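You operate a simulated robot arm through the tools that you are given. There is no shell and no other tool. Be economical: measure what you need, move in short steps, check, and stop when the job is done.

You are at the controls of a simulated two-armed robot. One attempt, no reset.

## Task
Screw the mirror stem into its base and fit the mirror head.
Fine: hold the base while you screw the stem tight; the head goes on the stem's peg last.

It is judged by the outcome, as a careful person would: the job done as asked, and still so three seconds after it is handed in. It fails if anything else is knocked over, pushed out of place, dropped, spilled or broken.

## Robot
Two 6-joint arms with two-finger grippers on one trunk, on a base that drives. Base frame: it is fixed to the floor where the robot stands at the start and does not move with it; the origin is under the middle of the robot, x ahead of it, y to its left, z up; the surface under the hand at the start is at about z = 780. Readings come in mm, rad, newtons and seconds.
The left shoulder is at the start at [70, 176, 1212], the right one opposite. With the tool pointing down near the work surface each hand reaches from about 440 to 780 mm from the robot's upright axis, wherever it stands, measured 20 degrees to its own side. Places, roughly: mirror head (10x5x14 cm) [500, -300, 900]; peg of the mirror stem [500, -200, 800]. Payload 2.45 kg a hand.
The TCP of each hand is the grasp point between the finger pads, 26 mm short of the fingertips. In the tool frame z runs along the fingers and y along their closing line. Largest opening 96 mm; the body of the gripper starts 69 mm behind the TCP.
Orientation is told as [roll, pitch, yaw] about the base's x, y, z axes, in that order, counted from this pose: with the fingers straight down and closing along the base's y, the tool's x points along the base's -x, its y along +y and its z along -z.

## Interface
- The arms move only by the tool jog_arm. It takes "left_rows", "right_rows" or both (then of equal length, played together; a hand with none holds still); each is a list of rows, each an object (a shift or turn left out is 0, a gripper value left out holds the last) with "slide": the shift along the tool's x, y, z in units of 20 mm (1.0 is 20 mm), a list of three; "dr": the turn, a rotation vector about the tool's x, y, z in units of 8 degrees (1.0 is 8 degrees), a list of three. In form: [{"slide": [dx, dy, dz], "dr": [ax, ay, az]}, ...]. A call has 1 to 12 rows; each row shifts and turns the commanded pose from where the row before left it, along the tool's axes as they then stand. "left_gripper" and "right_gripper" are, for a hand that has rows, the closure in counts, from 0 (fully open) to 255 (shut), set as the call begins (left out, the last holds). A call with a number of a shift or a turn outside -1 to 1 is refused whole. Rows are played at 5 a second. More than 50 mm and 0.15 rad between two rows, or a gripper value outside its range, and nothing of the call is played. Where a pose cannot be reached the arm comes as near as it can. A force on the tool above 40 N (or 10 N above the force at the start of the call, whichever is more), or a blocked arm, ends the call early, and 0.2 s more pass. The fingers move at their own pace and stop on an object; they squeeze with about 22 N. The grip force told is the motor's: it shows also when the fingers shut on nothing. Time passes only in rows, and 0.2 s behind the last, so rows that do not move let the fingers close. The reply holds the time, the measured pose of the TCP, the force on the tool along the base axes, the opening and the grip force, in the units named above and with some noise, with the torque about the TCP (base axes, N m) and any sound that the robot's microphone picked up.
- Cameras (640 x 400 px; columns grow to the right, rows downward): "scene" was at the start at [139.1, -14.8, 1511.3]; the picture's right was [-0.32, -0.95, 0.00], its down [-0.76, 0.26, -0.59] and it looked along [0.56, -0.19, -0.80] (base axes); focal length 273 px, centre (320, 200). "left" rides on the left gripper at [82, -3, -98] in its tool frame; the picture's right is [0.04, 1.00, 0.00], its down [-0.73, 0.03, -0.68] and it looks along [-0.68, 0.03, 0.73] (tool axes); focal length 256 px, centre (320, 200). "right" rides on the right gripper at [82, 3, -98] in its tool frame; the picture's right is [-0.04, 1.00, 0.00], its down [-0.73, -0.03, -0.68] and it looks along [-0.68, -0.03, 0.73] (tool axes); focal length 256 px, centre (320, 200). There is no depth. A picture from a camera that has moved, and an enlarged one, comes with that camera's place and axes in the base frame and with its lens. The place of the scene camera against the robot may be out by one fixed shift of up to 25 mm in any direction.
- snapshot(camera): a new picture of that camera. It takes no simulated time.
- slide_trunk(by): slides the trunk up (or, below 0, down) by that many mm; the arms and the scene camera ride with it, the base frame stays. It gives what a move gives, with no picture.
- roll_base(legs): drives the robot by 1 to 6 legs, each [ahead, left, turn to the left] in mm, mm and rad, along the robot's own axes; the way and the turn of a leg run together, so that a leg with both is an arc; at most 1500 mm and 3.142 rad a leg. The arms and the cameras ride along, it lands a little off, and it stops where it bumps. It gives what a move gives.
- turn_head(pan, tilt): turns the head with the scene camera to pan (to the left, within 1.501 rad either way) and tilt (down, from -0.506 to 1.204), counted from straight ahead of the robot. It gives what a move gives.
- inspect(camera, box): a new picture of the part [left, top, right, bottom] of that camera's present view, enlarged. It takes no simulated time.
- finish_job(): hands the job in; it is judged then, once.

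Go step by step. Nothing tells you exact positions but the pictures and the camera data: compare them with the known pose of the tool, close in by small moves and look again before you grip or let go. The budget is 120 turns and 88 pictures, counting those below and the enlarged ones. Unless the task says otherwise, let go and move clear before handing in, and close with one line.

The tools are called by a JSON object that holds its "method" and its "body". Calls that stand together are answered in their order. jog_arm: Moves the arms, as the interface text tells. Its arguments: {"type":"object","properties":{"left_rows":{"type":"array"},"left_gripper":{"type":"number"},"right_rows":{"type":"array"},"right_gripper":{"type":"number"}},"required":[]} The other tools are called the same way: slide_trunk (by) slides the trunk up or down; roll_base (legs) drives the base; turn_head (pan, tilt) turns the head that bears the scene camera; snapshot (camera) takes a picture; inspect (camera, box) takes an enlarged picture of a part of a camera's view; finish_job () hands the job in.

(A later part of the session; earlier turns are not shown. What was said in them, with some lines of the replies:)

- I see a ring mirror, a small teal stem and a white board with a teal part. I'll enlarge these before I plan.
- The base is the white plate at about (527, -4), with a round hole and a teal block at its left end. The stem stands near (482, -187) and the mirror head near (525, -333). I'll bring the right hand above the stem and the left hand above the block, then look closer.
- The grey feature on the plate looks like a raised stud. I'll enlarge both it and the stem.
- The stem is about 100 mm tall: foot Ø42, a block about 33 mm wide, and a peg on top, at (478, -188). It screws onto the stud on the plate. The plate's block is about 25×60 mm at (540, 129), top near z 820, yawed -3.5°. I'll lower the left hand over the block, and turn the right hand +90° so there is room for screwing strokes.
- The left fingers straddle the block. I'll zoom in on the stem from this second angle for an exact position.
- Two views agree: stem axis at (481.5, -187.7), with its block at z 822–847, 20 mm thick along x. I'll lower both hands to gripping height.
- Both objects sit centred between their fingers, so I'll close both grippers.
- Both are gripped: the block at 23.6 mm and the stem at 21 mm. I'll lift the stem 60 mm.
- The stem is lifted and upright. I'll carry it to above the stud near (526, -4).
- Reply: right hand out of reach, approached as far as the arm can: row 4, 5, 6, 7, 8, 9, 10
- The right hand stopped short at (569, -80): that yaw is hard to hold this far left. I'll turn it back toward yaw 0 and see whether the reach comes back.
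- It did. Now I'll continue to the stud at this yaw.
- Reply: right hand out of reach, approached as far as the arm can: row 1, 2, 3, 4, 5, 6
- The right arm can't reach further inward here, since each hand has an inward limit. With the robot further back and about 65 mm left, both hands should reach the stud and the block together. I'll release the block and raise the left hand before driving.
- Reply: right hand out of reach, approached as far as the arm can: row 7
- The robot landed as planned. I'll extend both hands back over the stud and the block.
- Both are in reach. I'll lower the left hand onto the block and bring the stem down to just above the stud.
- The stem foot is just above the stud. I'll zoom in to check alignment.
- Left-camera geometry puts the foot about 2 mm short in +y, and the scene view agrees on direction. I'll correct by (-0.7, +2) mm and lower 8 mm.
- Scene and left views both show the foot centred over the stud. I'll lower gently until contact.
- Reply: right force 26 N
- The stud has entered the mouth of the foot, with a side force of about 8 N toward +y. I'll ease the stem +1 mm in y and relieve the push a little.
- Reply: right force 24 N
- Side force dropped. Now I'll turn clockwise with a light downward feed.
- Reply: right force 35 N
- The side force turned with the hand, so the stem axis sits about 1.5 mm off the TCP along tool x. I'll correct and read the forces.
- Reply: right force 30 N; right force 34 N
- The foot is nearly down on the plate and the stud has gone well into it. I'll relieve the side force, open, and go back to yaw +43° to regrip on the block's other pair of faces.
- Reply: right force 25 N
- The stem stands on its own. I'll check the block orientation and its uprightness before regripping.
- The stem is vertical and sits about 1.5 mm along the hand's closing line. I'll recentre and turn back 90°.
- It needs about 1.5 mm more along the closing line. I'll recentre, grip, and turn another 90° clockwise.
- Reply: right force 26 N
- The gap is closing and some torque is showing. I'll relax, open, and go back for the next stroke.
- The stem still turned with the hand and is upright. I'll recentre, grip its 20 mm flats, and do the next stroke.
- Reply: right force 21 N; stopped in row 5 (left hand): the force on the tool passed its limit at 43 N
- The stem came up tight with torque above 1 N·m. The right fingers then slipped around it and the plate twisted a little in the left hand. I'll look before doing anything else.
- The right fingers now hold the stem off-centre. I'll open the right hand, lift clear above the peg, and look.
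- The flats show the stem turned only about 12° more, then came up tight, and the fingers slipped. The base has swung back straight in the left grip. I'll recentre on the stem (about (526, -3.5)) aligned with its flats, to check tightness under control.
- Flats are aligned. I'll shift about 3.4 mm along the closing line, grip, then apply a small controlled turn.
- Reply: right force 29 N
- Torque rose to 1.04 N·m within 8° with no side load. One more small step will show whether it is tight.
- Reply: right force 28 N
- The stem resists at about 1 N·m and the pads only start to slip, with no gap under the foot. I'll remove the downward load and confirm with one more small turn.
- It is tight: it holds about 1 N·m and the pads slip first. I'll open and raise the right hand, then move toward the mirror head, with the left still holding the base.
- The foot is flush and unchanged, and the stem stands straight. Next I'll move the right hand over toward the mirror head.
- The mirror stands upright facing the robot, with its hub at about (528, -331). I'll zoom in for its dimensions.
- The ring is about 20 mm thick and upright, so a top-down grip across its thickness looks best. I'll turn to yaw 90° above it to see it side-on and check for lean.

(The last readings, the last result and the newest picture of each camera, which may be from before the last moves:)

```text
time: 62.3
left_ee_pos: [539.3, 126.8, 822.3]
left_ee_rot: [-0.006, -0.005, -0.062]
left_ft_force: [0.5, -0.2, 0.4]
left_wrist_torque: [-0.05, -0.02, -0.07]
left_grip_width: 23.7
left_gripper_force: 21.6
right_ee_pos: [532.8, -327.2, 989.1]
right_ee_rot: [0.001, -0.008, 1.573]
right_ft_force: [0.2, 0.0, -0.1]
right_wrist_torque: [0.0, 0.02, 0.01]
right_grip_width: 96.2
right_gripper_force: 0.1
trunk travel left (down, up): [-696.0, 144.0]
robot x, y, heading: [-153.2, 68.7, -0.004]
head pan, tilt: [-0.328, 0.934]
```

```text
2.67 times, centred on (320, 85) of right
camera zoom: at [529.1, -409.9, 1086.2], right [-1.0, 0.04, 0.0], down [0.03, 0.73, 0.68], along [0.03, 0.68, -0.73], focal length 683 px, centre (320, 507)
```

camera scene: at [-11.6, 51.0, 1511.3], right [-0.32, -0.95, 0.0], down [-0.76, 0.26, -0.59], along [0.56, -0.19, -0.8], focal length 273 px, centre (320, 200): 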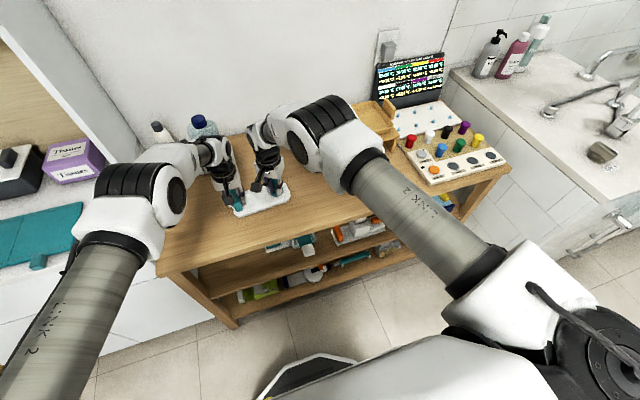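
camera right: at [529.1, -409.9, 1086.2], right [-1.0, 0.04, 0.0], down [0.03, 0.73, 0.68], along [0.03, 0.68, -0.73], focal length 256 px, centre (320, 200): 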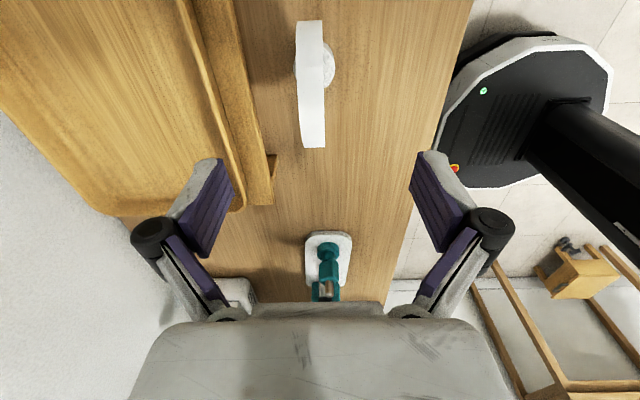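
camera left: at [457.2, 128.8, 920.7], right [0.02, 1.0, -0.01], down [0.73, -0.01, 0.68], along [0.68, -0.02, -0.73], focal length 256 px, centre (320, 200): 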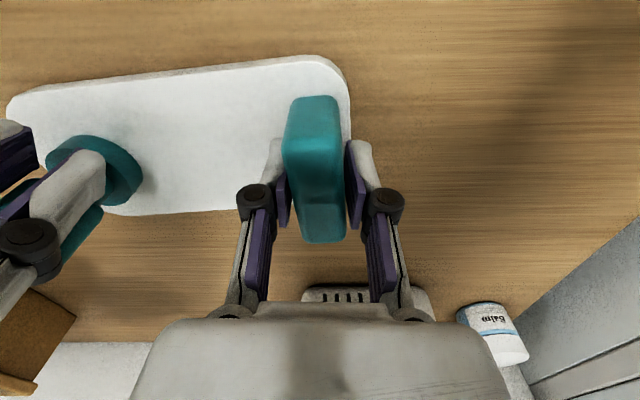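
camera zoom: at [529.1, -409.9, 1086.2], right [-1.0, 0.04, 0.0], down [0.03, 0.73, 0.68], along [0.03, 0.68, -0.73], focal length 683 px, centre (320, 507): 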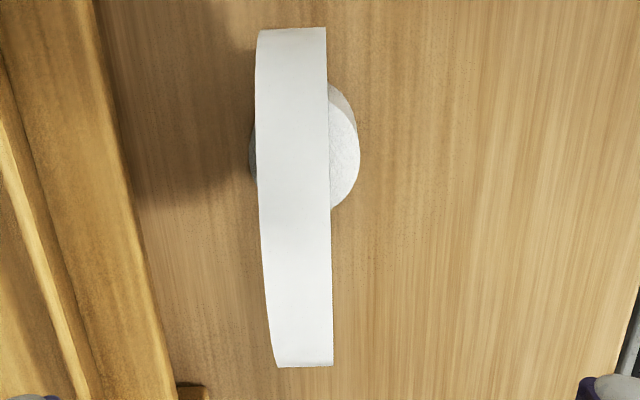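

The ring is vertical: x 529–548, centre about (538.4, -330). The hub is Ø40 on the same axis. The tray stand is close behind, so I'll narrow the fingers to about 50 mm before descending.

{"method": "jog_arm", "body": {"right_rows": [{"slide": [0.1, -0.28, 0]}, {}, {}], "right_gripper": 122}}

{"method": "jog_arm", "body": {"right_rows": [{"slide": [0, 0, 0.6]}, {"slide": [0, 0, 0.6]}, {"slide": [0, 0, 0.6]}, {}]}}

{"method": "snapshot", "body": {"camera": "right"}}

{"method": "inspect", "body": {"camera": "scene", "box": [290, 90, 450, 190]}}

```text
time: 63.1
left_ee_pos: [539.5, 125.9, 822.4]
left_ee_rot: [-0.003, -0.005, -0.061]
left_ft_force: [0.4, 0.1, 0.2]
left_wrist_torque: [-0.01, -0.01, 0.02]
left_grip_width: 23.6
left_gripper_force: 21.4
right_ee_pos: [539.5, -330.7, 988.5]
right_ee_rot: [0.0, -0.007, 1.572]
right_ft_force: [0.2, -0.1, -0.6]
right_wrist_torque: [-0.01, 0.01, 0.03]
right_grip_width: 50.2
right_gripper_force: 0.0
trunk travel left (down, up): [-696.0, 144.0]
robot x, y, heading: [-149.3, 66.8, -0.0]
head pan, tilt: [-0.328, 0.934]
```

```text
time: 64.1
left_ee_pos: [539.5, 126.9, 822.1]
left_ee_rot: [-0.005, -0.005, -0.06]
left_ft_force: [1.0, -0.4, -1.1]
left_wrist_torque: [-0.01, -0.05, 0.0]
left_grip_width: 23.6
left_gripper_force: 21.6
right_ee_pos: [537.5, -328.3, 953.7]
right_ee_rot: [0.0, -0.007, 1.57]
right_ft_force: [1.1, -0.4, 0.6]
right_wrist_torque: [-0.02, 0.0, 0.0]
right_grip_width: 49.9
right_gripper_force: 0.0
trunk travel left (down, up): [-696.0, 144.0]
robot x, y, heading: [-151.9, 63.9, -0.006]
head pan, tilt: [-0.328, 0.934]
```

```text
24 pictures are left
camera right: at [533.9, -411.9, 1050.4], right [-1.0, 0.04, 0.0], down [0.03, 0.73, 0.68], along [0.03, 0.68, -0.73], focal length 256 px, centre (320, 200)
```

right: 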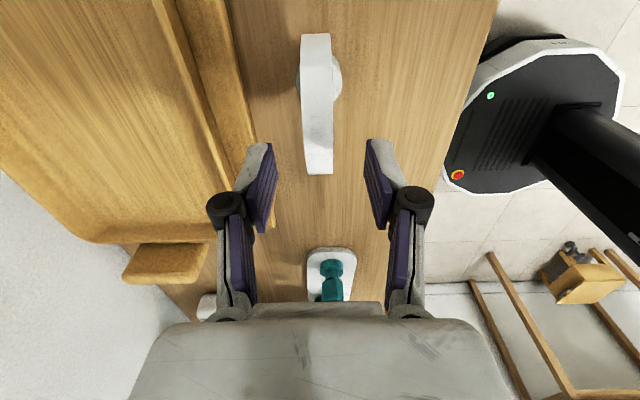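

```text
4.00 times, centred on (370, 140) of scene
camera zoom: at [-11.3, 50.8, 1511.3], right [-0.32, -0.95, 0.0], down [-0.76, 0.26, -0.59], along [0.56, -0.19, -0.8], focal length 1093 px, centre (120, 440)
```

zoom: 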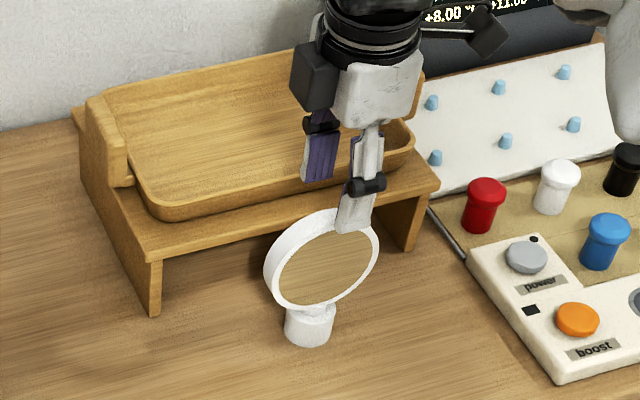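

Alignment checks out in both views. I'll descend to grip height around the ring.

{"method": "jog_arm", "body": {"right_rows": [{"slide": [0, 0, 0.5]}, {"slide": [0, 0, 0.5]}, {"slide": [0, 0, 0.5]}, {"slide": [0, 0, 0.5]}, {"slide": [0, 0, 0.5]}, {"slide": [0, 0, 0.5]}, {"slide": [0, 0, 0.4]}, {}]}}

{"method": "snapshot", "body": {"camera": "right"}}

```text
time: 65.9
left_ee_pos: [540.6, 126.5, 823.0]
left_ee_rot: [-0.004, -0.005, -0.061]
left_ft_force: [-0.4, 0.4, 0.0]
left_wrist_torque: [0.03, -0.03, -0.04]
left_grip_width: 23.4
left_gripper_force: 22.0
right_ee_pos: [539.1, -328.3, 884.4]
right_ee_rot: [0.0, -0.007, 1.573]
right_ft_force: [-0.3, -0.4, 0.5]
right_wrist_torque: [-0.01, 0.03, -0.02]
right_grip_width: 50.2
right_gripper_force: 0.1
trunk travel left (down, up): [-696.0, 144.0]
robot x, y, heading: [-146.6, 68.1, -0.006]
head pan, tilt: [-0.328, 0.934]
```

```text
22 pictures are left
camera right: at [534.7, -410.9, 982.1], right [-1.0, 0.04, 0.0], down [0.03, 0.73, 0.68], along [0.03, 0.68, -0.73], focal length 256 px, centre (320, 200)
```

right: 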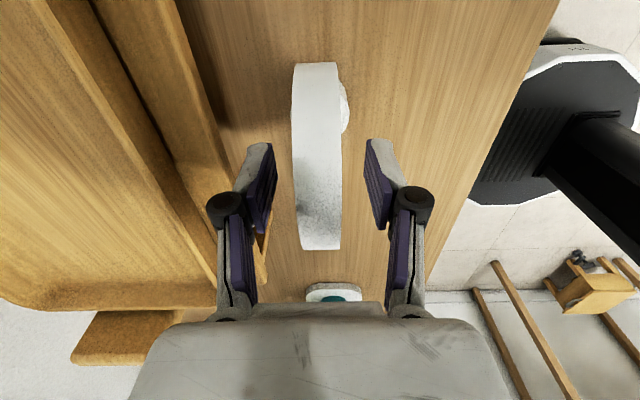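

The ring sits between the pads, so I'll close.

{"method": "jog_arm", "body": {"right_rows": [{"slide": [0, -0.04, 0]}, {}, {}, {}], "right_gripper": 255}}

{"method": "jog_arm", "body": {"right_rows": [{"slide": [0, 0, -0.4]}, {"slide": [0, 0, -0.4]}, {"slide": [0, 0, -0.4]}, {}]}}

{"method": "snapshot", "body": {"camera": "right"}}

{"method": "inspect", "body": {"camera": "scene", "box": [290, 90, 450, 190]}}

```text
time: 66.9
left_ee_pos: [538.8, 126.1, 823.3]
left_ee_rot: [-0.003, -0.006, -0.062]
left_ft_force: [-0.5, 0.0, 0.9]
left_wrist_torque: [0.01, -0.04, -0.05]
left_grip_width: 23.6
left_gripper_force: 22.3
right_ee_pos: [539.9, -327.9, 884.8]
right_ee_rot: [-0.001, -0.008, 1.572]
right_ft_force: [-1.2, -1.0, 2.5]
right_wrist_torque: [-0.12, -0.03, 0.0]
right_grip_width: 17.6
right_gripper_force: 21.9
trunk travel left (down, up): [-696.0, 144.0]
robot x, y, heading: [-151.8, 64.6, -0.002]
head pan, tilt: [-0.328, 0.934]
```

```text
time: 67.9
left_ee_pos: [539.1, 126.1, 822.8]
left_ee_rot: [-0.005, -0.003, -0.06]
left_ft_force: [0.1, 0.3, -0.5]
left_wrist_torque: [0.02, 0.01, -0.07]
left_grip_width: 23.6
left_gripper_force: 22.1
right_ee_pos: [539.1, -328.8, 909.4]
right_ee_rot: [-0.001, -0.007, 1.572]
right_ft_force: [0.2, 0.8, 0.1]
right_wrist_torque: [-0.01, -0.02, 0.03]
right_grip_width: 17.2
right_gripper_force: 22.2
trunk travel left (down, up): [-696.0, 144.0]
robot x, y, heading: [-152.4, 69.6, 0.002]
head pan, tilt: [-0.328, 0.934]
```

```text
21 pictures are left
camera right: at [535.4, -411.5, 1006.2], right [-1.0, 0.04, 0.0], down [0.03, 0.73, 0.68], along [0.03, 0.68, -0.73], focal length 256 px, centre (320, 200)
```

right: 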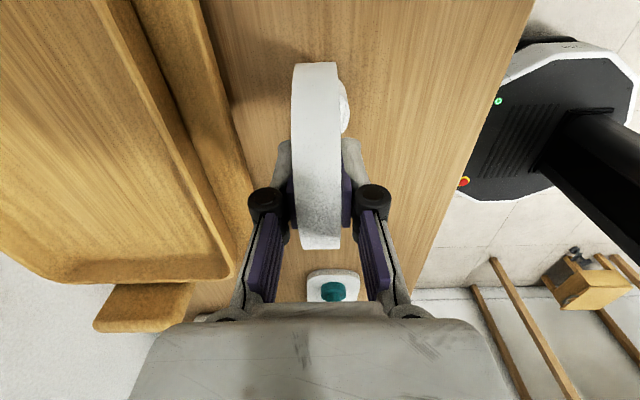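

```text
4.00 times, centred on (370, 140) of scene
camera zoom: at [-11.3, 50.8, 1511.3], right [-0.32, -0.95, 0.0], down [-0.76, 0.26, -0.59], along [0.56, -0.19, -0.8], focal length 1093 px, centre (120, 440)
```

zoom: 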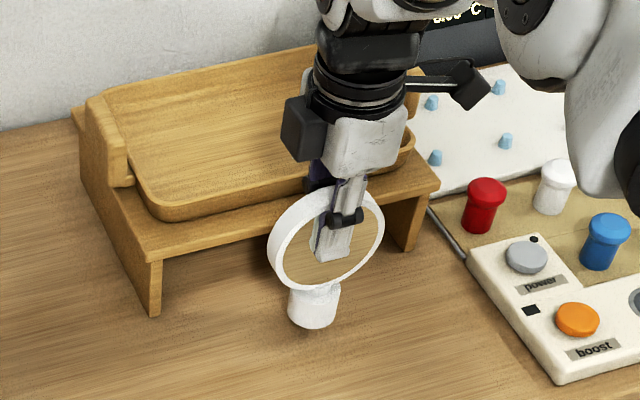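

The head is held firmly and upright. The peg top is near z 886 and the hub bottom sits 105 mm below the TCP, so I'll raise to about 1015 and carry it toward the stem.

{"method": "jog_arm", "body": {"right_rows": [{"slide": [0, 0, -0.9]}, {"slide": [0, 0, -0.9]}, {"slide": [0, 0, -0.9]}, {"slide": [0, 0, -0.9]}, {"slide": [0, 0, -0.9]}, {"slide": [0, 0, -0.8]}, {"slide": [-0.9, 0.05, 0]}, {"slide": [-0.9, 0.05, 0]}, {"slide": [-0.9, 0.05, 0]}, {"slide": [-0.9, 0.05, 0]}, {"slide": [-0.9, 0.05, 0]}, {"slide": [-0.9, 0.05, 0]}]}}

{"method": "jog_arm", "body": {"right_rows": [{"slide": [-0.9, 0.05, 0]}, {"slide": [-0.9, 0.05, 0]}, {"slide": [-0.9, 0.05, 0]}, {"slide": [-0.9, 0.05, 0]}, {"slide": [-0.9, 0.05, 0]}, {"slide": [-0.9, 0.05, 0]}, {"slide": [-0.9, 0.05, 0]}, {"slide": [-0.9, 0, 0]}, {"slide": [-0.9, 0, 0]}]}}

{"method": "snapshot", "body": {"camera": "right"}}

{"method": "inspect", "body": {"camera": "scene", "box": [210, 90, 370, 220]}}

```text
time: 70.5
left_ee_pos: [539.5, 127.4, 821.7]
left_ee_rot: [-0.006, -0.005, -0.062]
left_ft_force: [0.1, 0.5, -0.8]
left_wrist_torque: [-0.05, 0.02, 0.0]
left_grip_width: 23.5
left_gripper_force: 21.9
right_ee_pos: [532.9, -220.6, 1016.1]
right_ee_rot: [0.0, -0.006, 1.572]
right_ft_force: [0.7, 0.9, -0.8]
right_wrist_torque: [0.03, -0.03, 0.03]
right_grip_width: 17.0
right_gripper_force: 22.5
trunk travel left (down, up): [-696.0, 144.0]
robot x, y, heading: [-149.5, 63.2, -0.002]
head pan, tilt: [-0.328, 0.934]
```

```text
time: 72.5
left_ee_pos: [539.2, 126.3, 822.2]
left_ee_rot: [-0.006, -0.002, -0.061]
left_ft_force: [0.2, 0.9, 0.4]
left_wrist_torque: [-0.05, 0.04, 0.0]
left_grip_width: 23.7
left_gripper_force: 21.7
right_ee_pos: [525.7, -60.4, 1016.6]
right_ee_rot: [-0.001, -0.006, 1.571]
right_ft_force: [0.0, -0.5, -0.3]
right_wrist_torque: [-0.04, 0.03, 0.03]
right_grip_width: 17.1
right_gripper_force: 22.5
trunk travel left (down, up): [-696.0, 144.0]
robot x, y, heading: [-147.2, 65.4, -0.004]
head pan, tilt: [-0.328, 0.934]
```

```text
19 pictures are left
camera right: at [522.5, -142.1, 1114.2], right [-1.0, 0.04, 0.0], down [0.03, 0.73, 0.68], along [0.03, 0.68, -0.73], focal length 256 px, centre (320, 200)
```

right: 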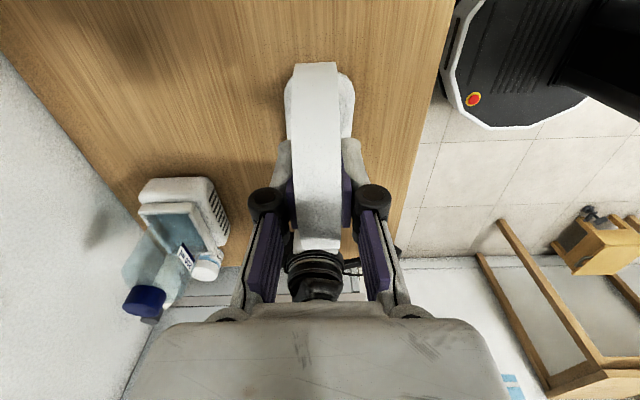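

```text
3.08 times, centred on (290, 155) of scene
camera zoom: at [-11.3, 51.6, 1511.3], right [-0.33, -0.95, 0.0], down [-0.76, 0.26, -0.59], along [0.56, -0.19, -0.8], focal length 841 px, centre (412, 338)
```

zoom: 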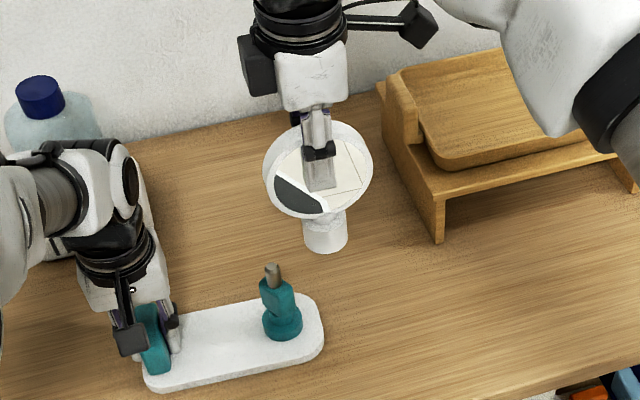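

The scene view puts the hub about 57 mm short of the peg in y and level in x. I'll move across and look again with a small gap.

{"method": "jog_arm", "body": {"right_rows": [{"slide": [-0.71, 0, 0]}, {"slide": [-0.71, 0, 0]}, {"slide": [-0.71, 0, 0]}, {"slide": [-0.71, 0, 0]}, {}, {}]}}

{"method": "inspect", "body": {"camera": "scene", "box": [230, 120, 330, 200]}}

{"method": "snapshot", "body": {"camera": "left"}}

```text
time: 73.9
left_ee_pos: [540.6, 126.3, 821.7]
left_ee_rot: [-0.005, -0.003, -0.061]
left_ft_force: [-0.1, -1.1, 0.1]
left_wrist_torque: [0.0, 0.0, 0.01]
left_grip_width: 23.4
left_gripper_force: 21.9
right_ee_pos: [524.9, -3.0, 1017.3]
right_ee_rot: [0.0, -0.008, 1.572]
right_ft_force: [0.1, 0.2, -1.0]
right_wrist_torque: [0.0, -0.01, -0.02]
right_grip_width: 17.6
right_gripper_force: 21.8
trunk travel left (down, up): [-696.0, 144.0]
robot x, y, heading: [-151.8, 64.6, -0.004]
head pan, tilt: [-0.328, 0.934]
```

```text
5.00 times, centred on (280, 160) of scene
camera zoom: at [-11.3, 50.9, 1511.3], right [-0.32, -0.95, 0.0], down [-0.76, 0.26, -0.59], along [0.56, -0.19, -0.8], focal length 1366 px, centre (520, 400)
```

zoom: 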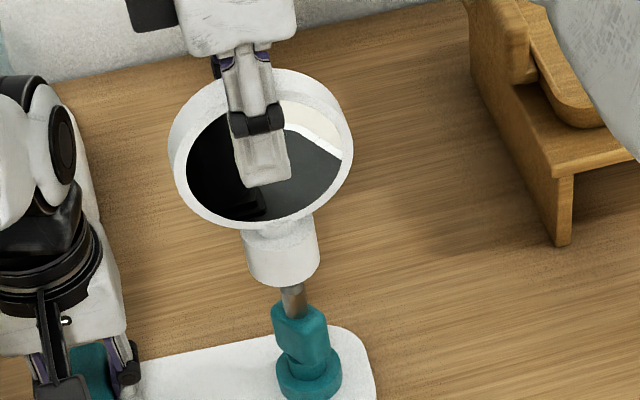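

```text
16 pictures are left
camera left: at [457.0, 128.7, 920.3], right [0.02, 1.0, -0.01], down [0.73, -0.01, 0.68], along [0.68, -0.02, -0.73], focal length 256 px, centre (320, 200)
```

left: 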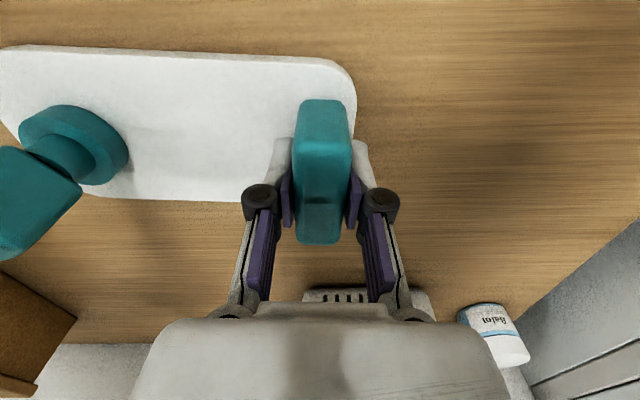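

The hub will land about 2.5 mm too far +y. I'll correct by (-0.8, -2.5) mm, lower 20 mm, and check in both views.

{"method": "jog_arm", "body": {"right_rows": [{"slide": [0.125, 0.04, 0]}, {"slide": [0, 0, 0.33]}, {"slide": [0, 0, 0.33]}, {"slide": [0, 0, 0.33]}, {}]}}

{"method": "inspect", "body": {"camera": "scene", "box": [250, 140, 320, 200]}}

{"method": "inspect", "body": {"camera": "right", "box": [260, 40, 380, 150]}}

```text
time: 75.1
left_ee_pos: [539.2, 126.9, 822.5]
left_ee_rot: [-0.005, -0.002, -0.061]
left_ft_force: [-0.1, 1.1, -0.1]
left_wrist_torque: [-0.02, 0.0, -0.02]
left_grip_width: 23.4
left_gripper_force: 22.2
right_ee_pos: [524.1, -4.7, 997.8]
right_ee_rot: [0.0, -0.007, 1.57]
right_ft_force: [-0.5, -0.1, -1.0]
right_wrist_torque: [-0.02, 0.02, 0.01]
right_grip_width: 17.4
right_gripper_force: 22.2
trunk travel left (down, up): [-696.0, 144.0]
robot x, y, heading: [-152.2, 69.1, -0.004]
head pan, tilt: [-0.328, 0.934]
```

```text
6.67 times, centred on (285, 170) of scene
camera zoom: at [-11.3, 50.9, 1511.3], right [-0.32, -0.95, 0.0], down [-0.76, 0.26, -0.59], along [0.56, -0.19, -0.8], focal length 1821 px, centre (553, 400)
```

zoom: 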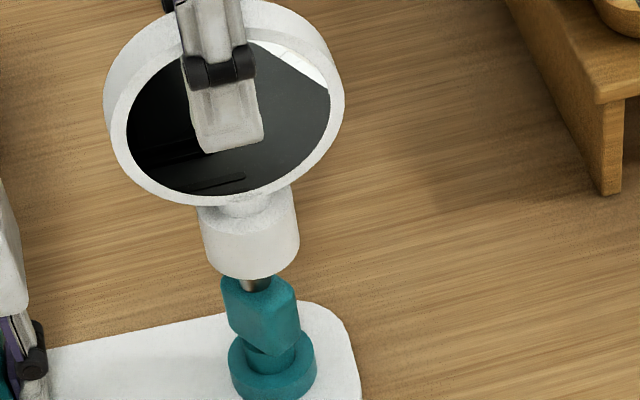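

```text
3.64 times, centred on (320, 95) of right
camera zoom: at [520.9, -87.7, 1094.6], right [-1.0, 0.04, 0.0], down [0.03, 0.73, 0.68], along [0.03, 0.68, -0.73], focal length 931 px, centre (320, 582)
```

zoom: 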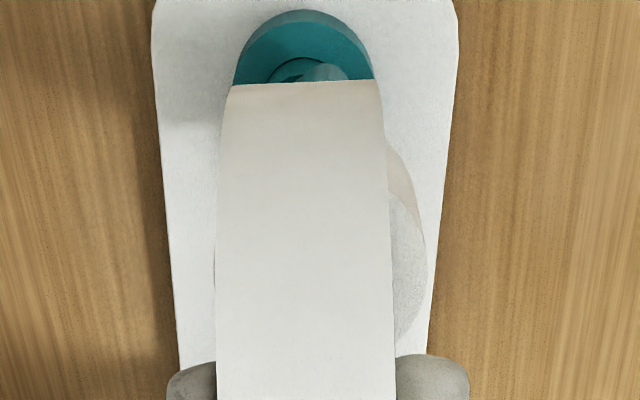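

The right camera shows the stem about 4 mm further in +x than the hub. The scene view agrees on direction and asks for about +2 mm in y. I'll shift by (+3.3, +1.8) and recheck.

{"method": "jog_arm", "body": {"right_rows": [{"slide": [-0.09, -0.165, 0]}, {}, {}]}}

{"method": "inspect", "body": {"camera": "scene", "box": [265, 150, 305, 190]}}

{"method": "inspect", "body": {"camera": "right", "box": [260, 30, 380, 140]}}

```text
time: 75.9
left_ee_pos: [539.3, 126.9, 822.0]
left_ee_rot: [-0.006, -0.003, -0.063]
left_ft_force: [0.1, -0.3, -0.3]
left_wrist_torque: [0.02, 0.0, 0.0]
left_grip_width: 23.3
left_gripper_force: 21.6
right_ee_pos: [528.1, -3.4, 997.4]
right_ee_rot: [0.0, -0.006, 1.571]
right_ft_force: [0.2, -1.7, -1.5]
right_wrist_torque: [0.03, -0.02, -0.01]
right_grip_width: 17.2
right_gripper_force: 22.0
trunk travel left (down, up): [-696.0, 144.0]
robot x, y, heading: [-150.3, 65.4, -0.003]
head pan, tilt: [-0.328, 0.934]
```

```text
10.00 times, centred on (285, 170) of scene
camera zoom: at [-11.2, 50.9, 1511.3], right [-0.32, -0.95, 0.0], down [-0.76, 0.26, -0.59], along [0.56, -0.19, -0.8], focal length 2732 px, centre (670, 500)
```

zoom: 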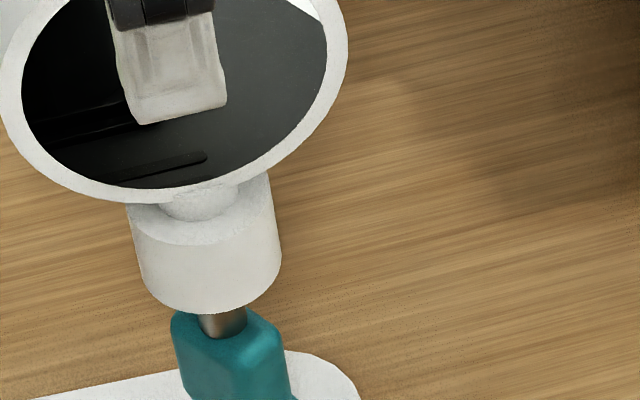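

```text
3.64 times, centred on (320, 85) of right
camera zoom: at [524.3, -86.0, 1094.1], right [-1.0, 0.04, 0.0], down [0.03, 0.73, 0.68], along [0.03, 0.68, -0.73], focal length 931 px, centre (320, 618)
```

zoom: 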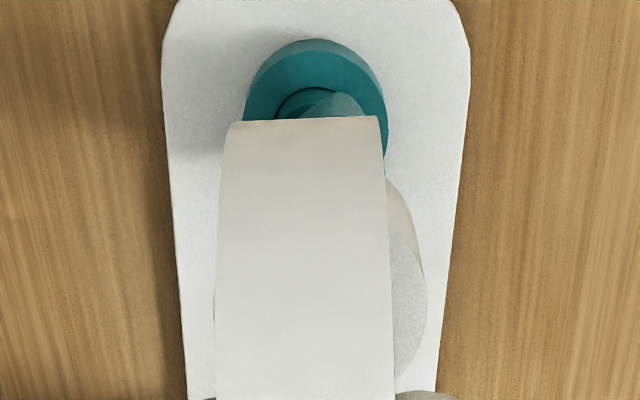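

Nearly aligned. I'll make a last shift of (+1.8, +0.4) and then lower in small steps, watching the forces.

{"method": "jog_arm", "body": {"right_rows": [{"slide": [-0.02, -0.09, 0]}, {"slide": [0, 0, 0.15]}, {"slide": [0, 0, 0.15]}, {}]}}

{"method": "jog_arm", "body": {"right_rows": [{"slide": [0, 0, 0.1]}, {"slide": [0, 0, 0.1]}, {}]}}

```text
time: 76.9
left_ee_pos: [539.2, 127.9, 822.4]
left_ee_rot: [-0.005, -0.004, -0.062]
left_ft_force: [-0.7, -0.4, -0.9]
left_wrist_torque: [0.04, 0.01, 0.0]
left_grip_width: 23.3
left_gripper_force: 21.7
right_ee_pos: [529.3, -3.2, 991.6]
right_ee_rot: [0.001, -0.007, 1.573]
right_ft_force: [-0.4, -0.1, -1.1]
right_wrist_torque: [-0.02, 0.0, 0.03]
right_grip_width: 17.4
right_gripper_force: 22.0
trunk travel left (down, up): [-696.0, 144.0]
robot x, y, heading: [-150.7, 65.0, -0.004]
head pan, tilt: [-0.328, 0.934]
```

```text
time: 77.7
left_ee_pos: [539.5, 126.3, 822.6]
left_ee_rot: [-0.006, -0.003, -0.061]
left_ft_force: [0.3, -0.6, -0.7]
left_wrist_torque: [0.03, -0.02, -0.01]
left_grip_width: 23.4
left_gripper_force: 22.0
right_ee_pos: [529.8, -2.8, 987.1]
right_ee_rot: [0.0, -0.007, 1.574]
right_ft_force: [-0.1, 0.5, -1.3]
right_wrist_torque: [0.02, -0.01, -0.01]
right_grip_width: 17.6
right_gripper_force: 21.8
trunk travel left (down, up): [-696.0, 144.0]
robot x, y, heading: [-148.2, 63.5, -0.0]
head pan, tilt: [-0.328, 0.934]
```

{"method": "jog_arm", "body": {"right_rows": [{"slide": [0, 0, 0.1]}, {"slide": [0, 0, 0.1]}, {}]}}

{"method": "inspect", "body": {"camera": "scene", "box": [265, 150, 305, 190]}}

```text
time: 78.5
left_ee_pos: [539.8, 126.1, 822.0]
left_ee_rot: [-0.005, -0.002, -0.061]
left_ft_force: [-0.9, 1.2, 0.1]
left_wrist_torque: [0.0, 0.0, -0.06]
left_grip_width: 23.5
left_gripper_force: 22.1
right_ee_pos: [529.2, -3.0, 983.9]
right_ee_rot: [0.0, -0.007, 1.572]
right_ft_force: [0.2, -0.4, -1.6]
right_wrist_torque: [-0.01, 0.0, 0.0]
right_grip_width: 17.5
right_gripper_force: 22.4
trunk travel left (down, up): [-696.0, 144.0]
robot x, y, heading: [-152.8, 64.5, -0.004]
head pan, tilt: [-0.328, 0.934]
```

```text
10.00 times, centred on (285, 170) of scene
camera zoom: at [-11.3, 50.9, 1511.3], right [-0.32, -0.95, 0.0], down [-0.76, 0.26, -0.59], along [0.56, -0.19, -0.8], focal length 2732 px, centre (670, 500)
```

zoom: 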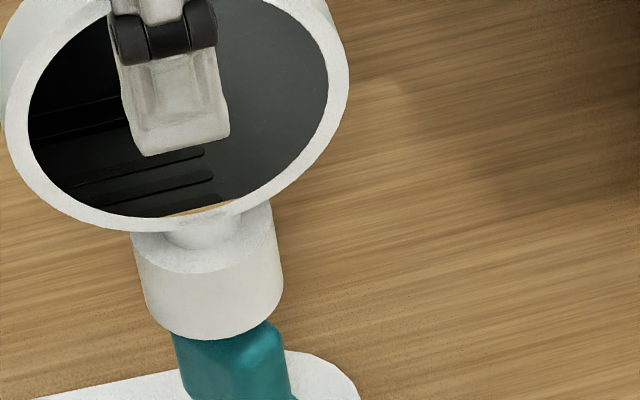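

Still no contact. I'll keep lowering in small steps.

{"method": "jog_arm", "body": {"right_rows": [{"slide": [0, 0, 0.1]}, {"slide": [0, 0, 0.1]}, {}]}}

{"method": "jog_arm", "body": {"right_rows": [{"slide": [0, 0, 0.1]}, {"slide": [0, 0, 0.1]}, {}]}}

```text
time: 79.3
left_ee_pos: [539.4, 127.1, 821.8]
left_ee_rot: [-0.006, -0.002, -0.061]
left_ft_force: [-0.2, -0.6, 0.9]
left_wrist_torque: [0.0, 0.03, 0.0]
left_grip_width: 23.6
left_gripper_force: 22.1
right_ee_pos: [530.4, -3.9, 978.3]
right_ee_rot: [-0.001, -0.006, 1.572]
right_ft_force: [-0.1, 0.3, -0.6]
right_wrist_torque: [-0.01, 0.01, -0.04]
right_grip_width: 17.5
right_gripper_force: 21.7
trunk travel left (down, up): [-696.0, 144.0]
robot x, y, heading: [-151.6, 65.9, -0.003]
head pan, tilt: [-0.328, 0.934]
```

```text
time: 80.1
left_ee_pos: [539.2, 126.1, 823.1]
left_ee_rot: [-0.007, -0.004, -0.062]
left_ft_force: [-0.8, 0.1, 0.0]
left_wrist_torque: [0.0, 0.0, 0.01]
left_grip_width: 23.5
left_gripper_force: 21.7
right_ee_pos: [530.1, -3.6, 975.1]
right_ee_rot: [-0.001, -0.007, 1.571]
right_ft_force: [0.5, 0.5, -0.4]
right_wrist_torque: [-0.01, 0.0, 0.01]
right_grip_width: 17.5
right_gripper_force: 21.7
trunk travel left (down, up): [-696.0, 144.0]
robot x, y, heading: [-151.9, 64.6, -0.004]
head pan, tilt: [-0.328, 0.934]
```

{"method": "jog_arm", "body": {"right_rows": [{"slide": [0, 0, 0.1]}, {"slide": [0, 0, 0.1]}, {}]}}

{"method": "inspect", "body": {"camera": "scene", "box": [265, 150, 305, 190]}}

{"method": "inspect", "body": {"camera": "right", "box": [260, 30, 380, 140]}}

```text
time: 80.9
left_ee_pos: [538.4, 126.3, 822.3]
left_ee_rot: [-0.006, -0.004, -0.061]
left_ft_force: [0.4, 0.4, -0.7]
left_wrist_torque: [0.0, 0.01, 0.04]
left_grip_width: 23.5
left_gripper_force: 21.9
right_ee_pos: [529.0, -2.8, 971.0]
right_ee_rot: [-0.001, -0.006, 1.57]
right_ft_force: [0.5, -0.3, -0.1]
right_wrist_torque: [0.04, -0.01, 0.0]
right_grip_width: 17.4
right_gripper_force: 21.5
trunk travel left (down, up): [-696.0, 144.0]
robot x, y, heading: [-151.5, 65.4, -0.003]
head pan, tilt: [-0.328, 0.934]
```

```text
10.00 times, centred on (285, 170) of scene
camera zoom: at [-11.3, 50.9, 1511.3], right [-0.32, -0.95, 0.0], down [-0.76, 0.26, -0.59], along [0.56, -0.19, -0.8], focal length 2732 px, centre (670, 500)
```

zoom: 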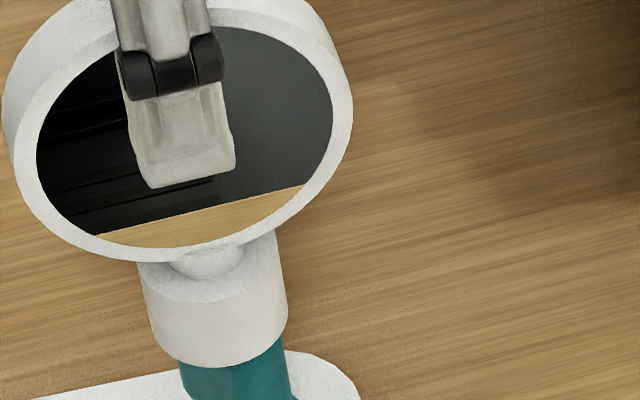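

```text
3.64 times, centred on (320, 85) of right
camera zoom: at [525.7, -85.3, 1067.8], right [-1.0, 0.04, 0.0], down [0.03, 0.73, 0.68], along [0.03, 0.68, -0.73], focal length 931 px, centre (320, 618)
```

zoom: 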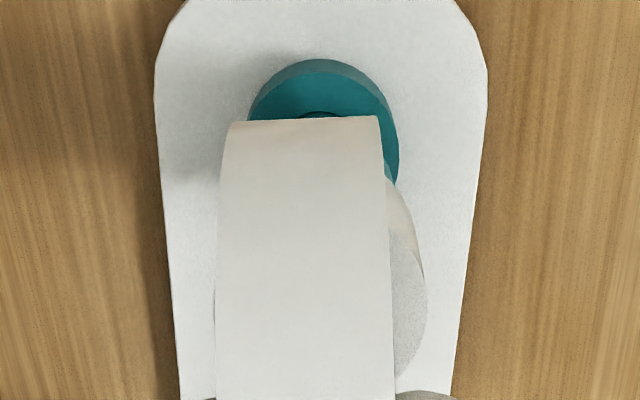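

No side force and the peg is no longer visible, so the peg appears to be inside the hub. I'll continue down until it seats.

{"method": "jog_arm", "body": {"right_rows": [{"slide": [0, 0, 0.1]}, {"slide": [0, 0, 0.1]}, {}]}}

{"method": "jog_arm", "body": {"right_rows": [{"slide": [0, 0, 0.1]}, {"slide": [0, 0, 0.1]}, {}]}}

```text
time: 81.7
left_ee_pos: [539.8, 126.8, 823.0]
left_ee_rot: [-0.005, -0.005, -0.06]
left_ft_force: [0.9, -0.5, 0.1]
left_wrist_torque: [0.01, 0.07, 0.07]
left_grip_width: 23.4
left_gripper_force: 21.7
right_ee_pos: [530.0, -3.8, 968.4]
right_ee_rot: [0.001, -0.007, 1.573]
right_ft_force: [-0.6, 0.9, 2.3]
right_wrist_torque: [0.01, 0.01, 0.01]
right_grip_width: 17.2
right_gripper_force: 21.8
trunk travel left (down, up): [-696.0, 144.0]
robot x, y, heading: [-149.3, 62.8, -0.006]
head pan, tilt: [-0.328, 0.934]
```

```text
time: 82.5
left_ee_pos: [537.3, 127.3, 822.7]
left_ee_rot: [-0.005, -0.006, -0.064]
left_ft_force: [0.3, 1.7, -6.0]
left_wrist_torque: [0.0, 0.01, 0.15]
left_grip_width: 23.5
left_gripper_force: 21.9
right_ee_pos: [527.8, -2.0, 964.5]
right_ee_rot: [-0.004, -0.008, 1.574]
right_ft_force: [0.0, -3.3, 19.3]
right_wrist_torque: [-0.08, -0.04, 0.01]
right_grip_width: 17.7
right_gripper_force: 21.7
trunk travel left (down, up): [-696.0, 144.0]
robot x, y, heading: [-154.2, 65.5, -0.004]
head pan, tilt: [-0.328, 0.934]
```

Contact came at hub bottom ≈ 860, about the stem block's top. I'll look at the joint.

{"method": "inspect", "body": {"camera": "scene", "box": [260, 155, 310, 205]}}

{"method": "jog_arm", "body": {"right_rows": [{"slide": [0, 0, 0.1]}, {}]}}

```text
8.00 times, centred on (285, 180) of scene
camera zoom: at [-13.4, 51.1, 1511.6], right [-0.32, -0.95, 0.0], down [-0.76, 0.26, -0.6], along [0.56, -0.19, -0.8], focal length 2185 px, centre (600, 360)
```

zoom: 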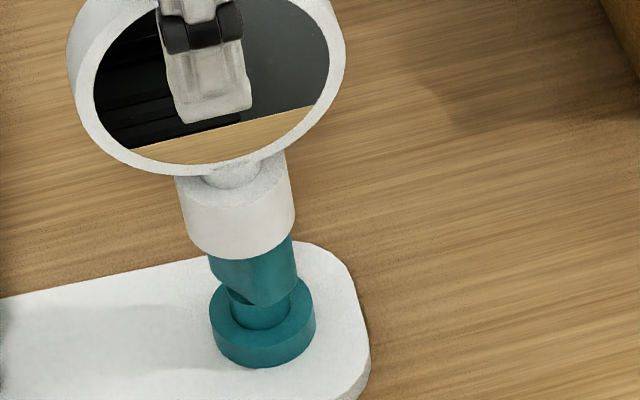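

```text
time: 83.1
left_ee_pos: [537.5, 127.4, 822.7]
left_ee_rot: [-0.006, -0.005, -0.061]
left_ft_force: [0.4, 0.5, -5.3]
left_wrist_torque: [0.1, 0.01, 0.12]
left_grip_width: 23.4
left_gripper_force: 22.1
right_ee_pos: [528.5, -1.1, 962.6]
right_ee_rot: [-0.003, -0.007, 1.572]
right_ft_force: [-0.8, -1.2, 19.3]
right_wrist_torque: [0.04, 0.02, -0.01]
right_grip_width: 17.2
right_gripper_force: 22.2
trunk travel left (down, up): [-696.0, 144.0]
robot x, y, heading: [-148.4, 66.8, -0.0]
head pan, tilt: [-0.328, 0.934]
```

The force held at 19 N while it moved down another 2 mm, so it is a friction fit. I'll push further until it stops.

{"method": "jog_arm", "body": {"right_rows": [{"slide": [0, 0, 0.1]}, {"slide": [0, 0, 0.1]}, {}]}}

{"method": "inspect", "body": {"camera": "scene", "box": [260, 155, 310, 205]}}

```text
time: 83.9
left_ee_pos: [537.5, 126.9, 823.9]
left_ee_rot: [-0.007, -0.006, -0.062]
left_ft_force: [0.5, 0.3, -4.6]
left_wrist_torque: [0.01, 0.12, 0.16]
left_grip_width: 23.6
left_gripper_force: 21.8
right_ee_pos: [529.0, -1.9, 958.7]
right_ee_rot: [-0.003, -0.006, 1.572]
right_ft_force: [-0.6, 0.4, 18.5]
right_wrist_torque: [0.08, -0.01, 0.0]
right_grip_width: 17.1
right_gripper_force: 22.1
trunk travel left (down, up): [-696.0, 144.0]
robot x, y, heading: [-148.6, 69.3, 0.0]
head pan, tilt: [-0.328, 0.934]
```

```text
8.00 times, centred on (285, 180) of scene
camera zoom: at [-13.4, 51.3, 1511.5], right [-0.32, -0.95, 0.0], down [-0.76, 0.26, -0.6], along [0.56, -0.19, -0.8], focal length 2185 px, centre (600, 360)
```

zoom: 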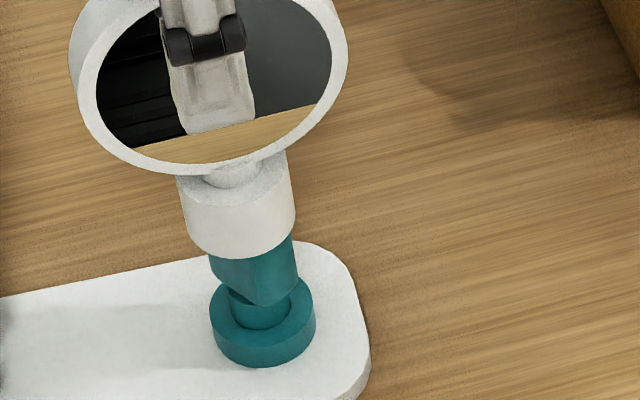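

The hub has stopped and the pads just slid along the ring, so it is seated on the block. I'll ease off, open partly and back straight up.

{"method": "jog_arm", "body": {"right_rows": [{}, {}, {}], "right_gripper": 122}}

{"method": "jog_arm", "body": {"right_rows": [{"slide": [0, 0, -0.6]}, {"slide": [0, 0, -0.6]}, {"slide": [0, 0, -0.6]}, {"slide": [0, 0, -0.6]}, {"slide": [0, 0, -0.6]}, {"slide": [0.9, 0, 0]}, {"slide": [0.9, 0, 0]}, {"slide": [0.9, 0, 0]}, {"slide": [0.9, 0, 0]}, {"slide": [0.9, 0, 0]}, {"slide": [0.9, 0, 0]}, {"slide": [0.9, 0, 0]}]}}

{"method": "snapshot", "body": {"camera": "right"}}

{"method": "inspect", "body": {"camera": "scene", "box": [220, 120, 340, 220]}}

```text
time: 84.7
left_ee_pos: [540.2, 126.0, 822.3]
left_ee_rot: [-0.005, -0.007, -0.061]
left_ft_force: [-0.1, 0.1, 0.4]
left_wrist_torque: [-0.02, -0.1, 0.0]
left_grip_width: 23.4
left_gripper_force: 22.2
right_ee_pos: [529.1, -3.6, 956.6]
right_ee_rot: [0.0, -0.007, 1.574]
right_ft_force: [-0.3, 0.0, -0.3]
right_wrist_torque: [-0.02, 0.02, -0.01]
right_grip_width: 50.1
right_gripper_force: 0.0
trunk travel left (down, up): [-696.0, 144.0]
robot x, y, heading: [-148.0, 63.9, -0.003]
head pan, tilt: [-0.328, 0.934]
```

```text
time: 87.3
left_ee_pos: [538.9, 126.6, 822.4]
left_ee_rot: [-0.005, -0.004, -0.062]
left_ft_force: [1.0, -0.1, 0.1]
left_wrist_torque: [0.0, -0.06, 0.01]
left_grip_width: 23.5
left_gripper_force: 21.9
right_ee_pos: [528.0, -130.0, 1016.3]
right_ee_rot: [-0.001, -0.007, 1.572]
right_ft_force: [0.1, -0.4, 0.7]
right_wrist_torque: [0.0, 0.01, 0.01]
right_grip_width: 50.1
right_gripper_force: 0.1
trunk travel left (down, up): [-696.0, 144.0]
robot x, y, heading: [-150.2, 67.9, -0.004]
head pan, tilt: [-0.328, 0.934]
```

```text
6 pictures are left
camera right: at [525.1, -213.2, 1113.9], right [-1.0, 0.04, 0.0], down [0.03, 0.73, 0.68], along [0.03, 0.68, -0.73], focal length 256 px, centre (320, 200)
```

right: 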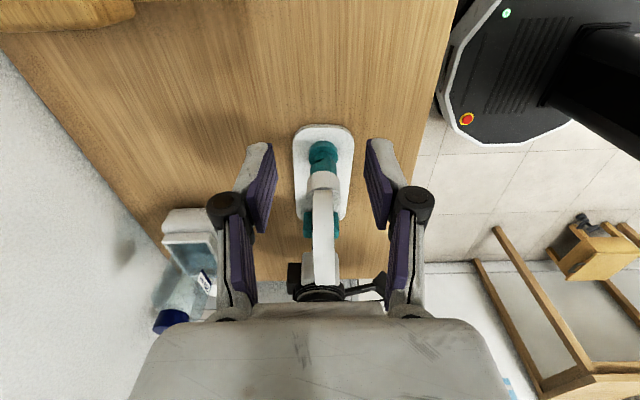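

```text
4.00 times, centred on (280, 170) of scene
camera zoom: at [-11.4, 50.2, 1511.3], right [-0.32, -0.95, 0.0], down [-0.76, 0.26, -0.59], along [0.56, -0.19, -0.8], focal length 1093 px, centre (480, 320)
```

zoom: 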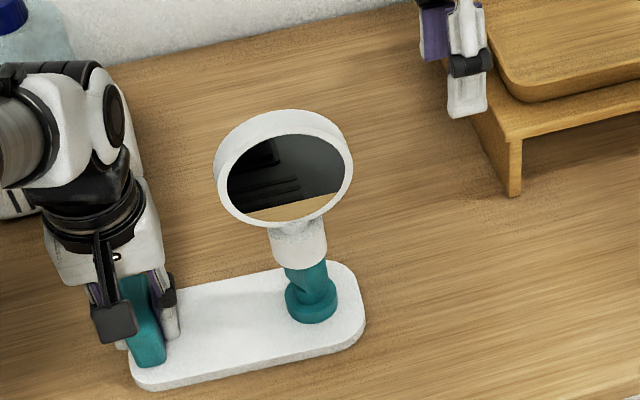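

The head stays on the stem. I'll check the hub joint from the side with the right camera.

{"method": "inspect", "body": {"camera": "right", "box": [280, 115, 365, 290]}}

```text
2.29 times, centred on (322, 202) of right
camera zoom: at [525.1, -213.2, 1113.9], right [-1.0, 0.04, 0.0], down [0.03, 0.73, 0.68], along [0.03, 0.68, -0.73], focal length 585 px, centre (314, 194)
```

zoom: 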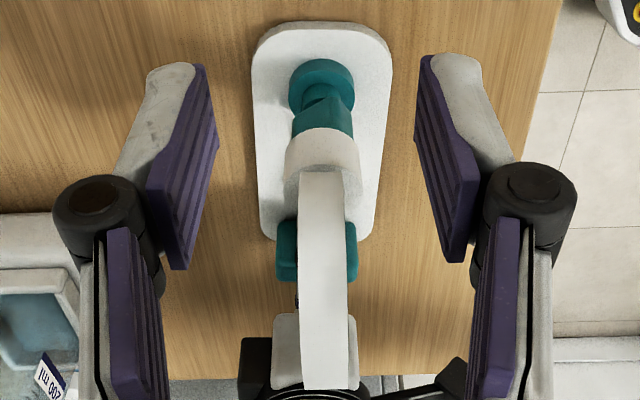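

Everything is straight and seated. I'll release the base with the left hand and lift clear.

{"method": "jog_arm", "body": {"left_rows": [{}, {}, {"slide": [0, 0, -0.5]}, {"slide": [0, 0, -0.8]}, {"slide": [0, 0, -0.8]}, {"slide": [0, 0, -0.8]}, {"slide": [0, 0.3, -0.8]}, {"slide": [0, 0.5, -0.8]}, {"slide": [0, 0.5, -0.8]}], "left_gripper": 0}}

{"method": "inspect", "body": {"camera": "scene", "box": [180, 90, 400, 230]}}

{"method": "snapshot", "body": {"camera": "left"}}

```text
time: 89.3
left_ee_pos: [540.6, 152.5, 928.0]
left_ee_rot: [-0.008, -0.004, -0.06]
left_ft_force: [-1.1, -0.2, 1.0]
left_wrist_torque: [0.01, -0.03, -0.03]
left_grip_width: 95.9
left_gripper_force: 0.1
right_ee_pos: [527.6, -130.0, 1018.3]
right_ee_rot: [-0.001, -0.005, 1.573]
right_ft_force: [0.3, -0.6, -1.4]
right_wrist_torque: [0.01, 0.02, 0.01]
right_grip_width: 50.0
right_gripper_force: 0.1
trunk travel left (down, up): [-696.0, 144.0]
robot x, y, heading: [-153.9, 65.2, -0.003]
head pan, tilt: [-0.328, 0.934]
```

```text
2.86 times, centred on (290, 160) of scene
camera zoom: at [-12.0, 51.2, 1511.3], right [-0.33, -0.95, 0.0], down [-0.76, 0.26, -0.6], along [0.56, -0.19, -0.8], focal length 780 px, centre (406, 314)
```

zoom: 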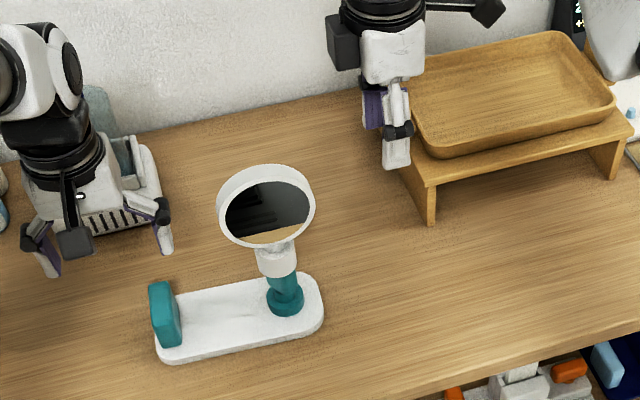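

```text
2 pictures are left
camera left: at [458.5, 155.2, 1026.7], right [0.02, 1.0, -0.01], down [0.73, -0.01, 0.68], along [0.68, -0.02, -0.73], focal length 256 px, centre (320, 200)
```

left: 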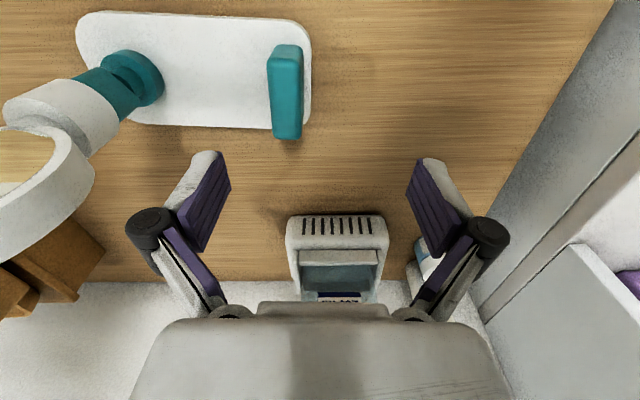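

The assembled mirror stands on its own. One last close look at the hub joint from this side.

{"method": "inspect", "body": {"camera": "left", "box": [0, 40, 180, 180]}}

```text
2.86 times, centred on (90, 110) of left
camera zoom: at [458.5, 155.2, 1026.7], right [0.02, 1.0, -0.01], down [0.73, -0.01, 0.68], along [0.68, -0.02, -0.73], focal length 731 px, centre (977, 457)
```

zoom: 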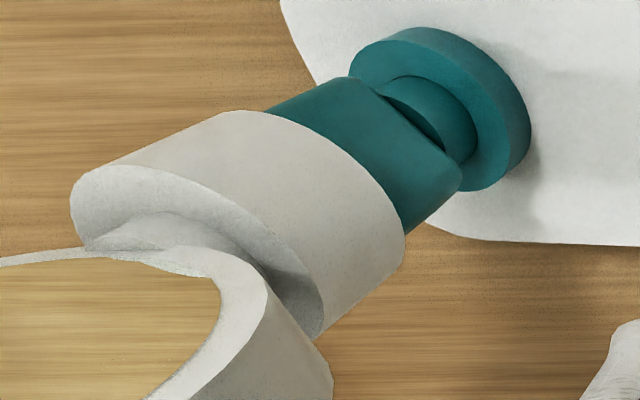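

The hub sits flush on the stem block with no visible gap, the stem foot is flush on the base, and both hands are clear. I'm handing it in.

{"method": "finish_job", "body": {}}

```text
The job is handed in.
```

The mirror stem is screwed tight onto its base, the mirror head is on the stem's peg, and both hands are clear.
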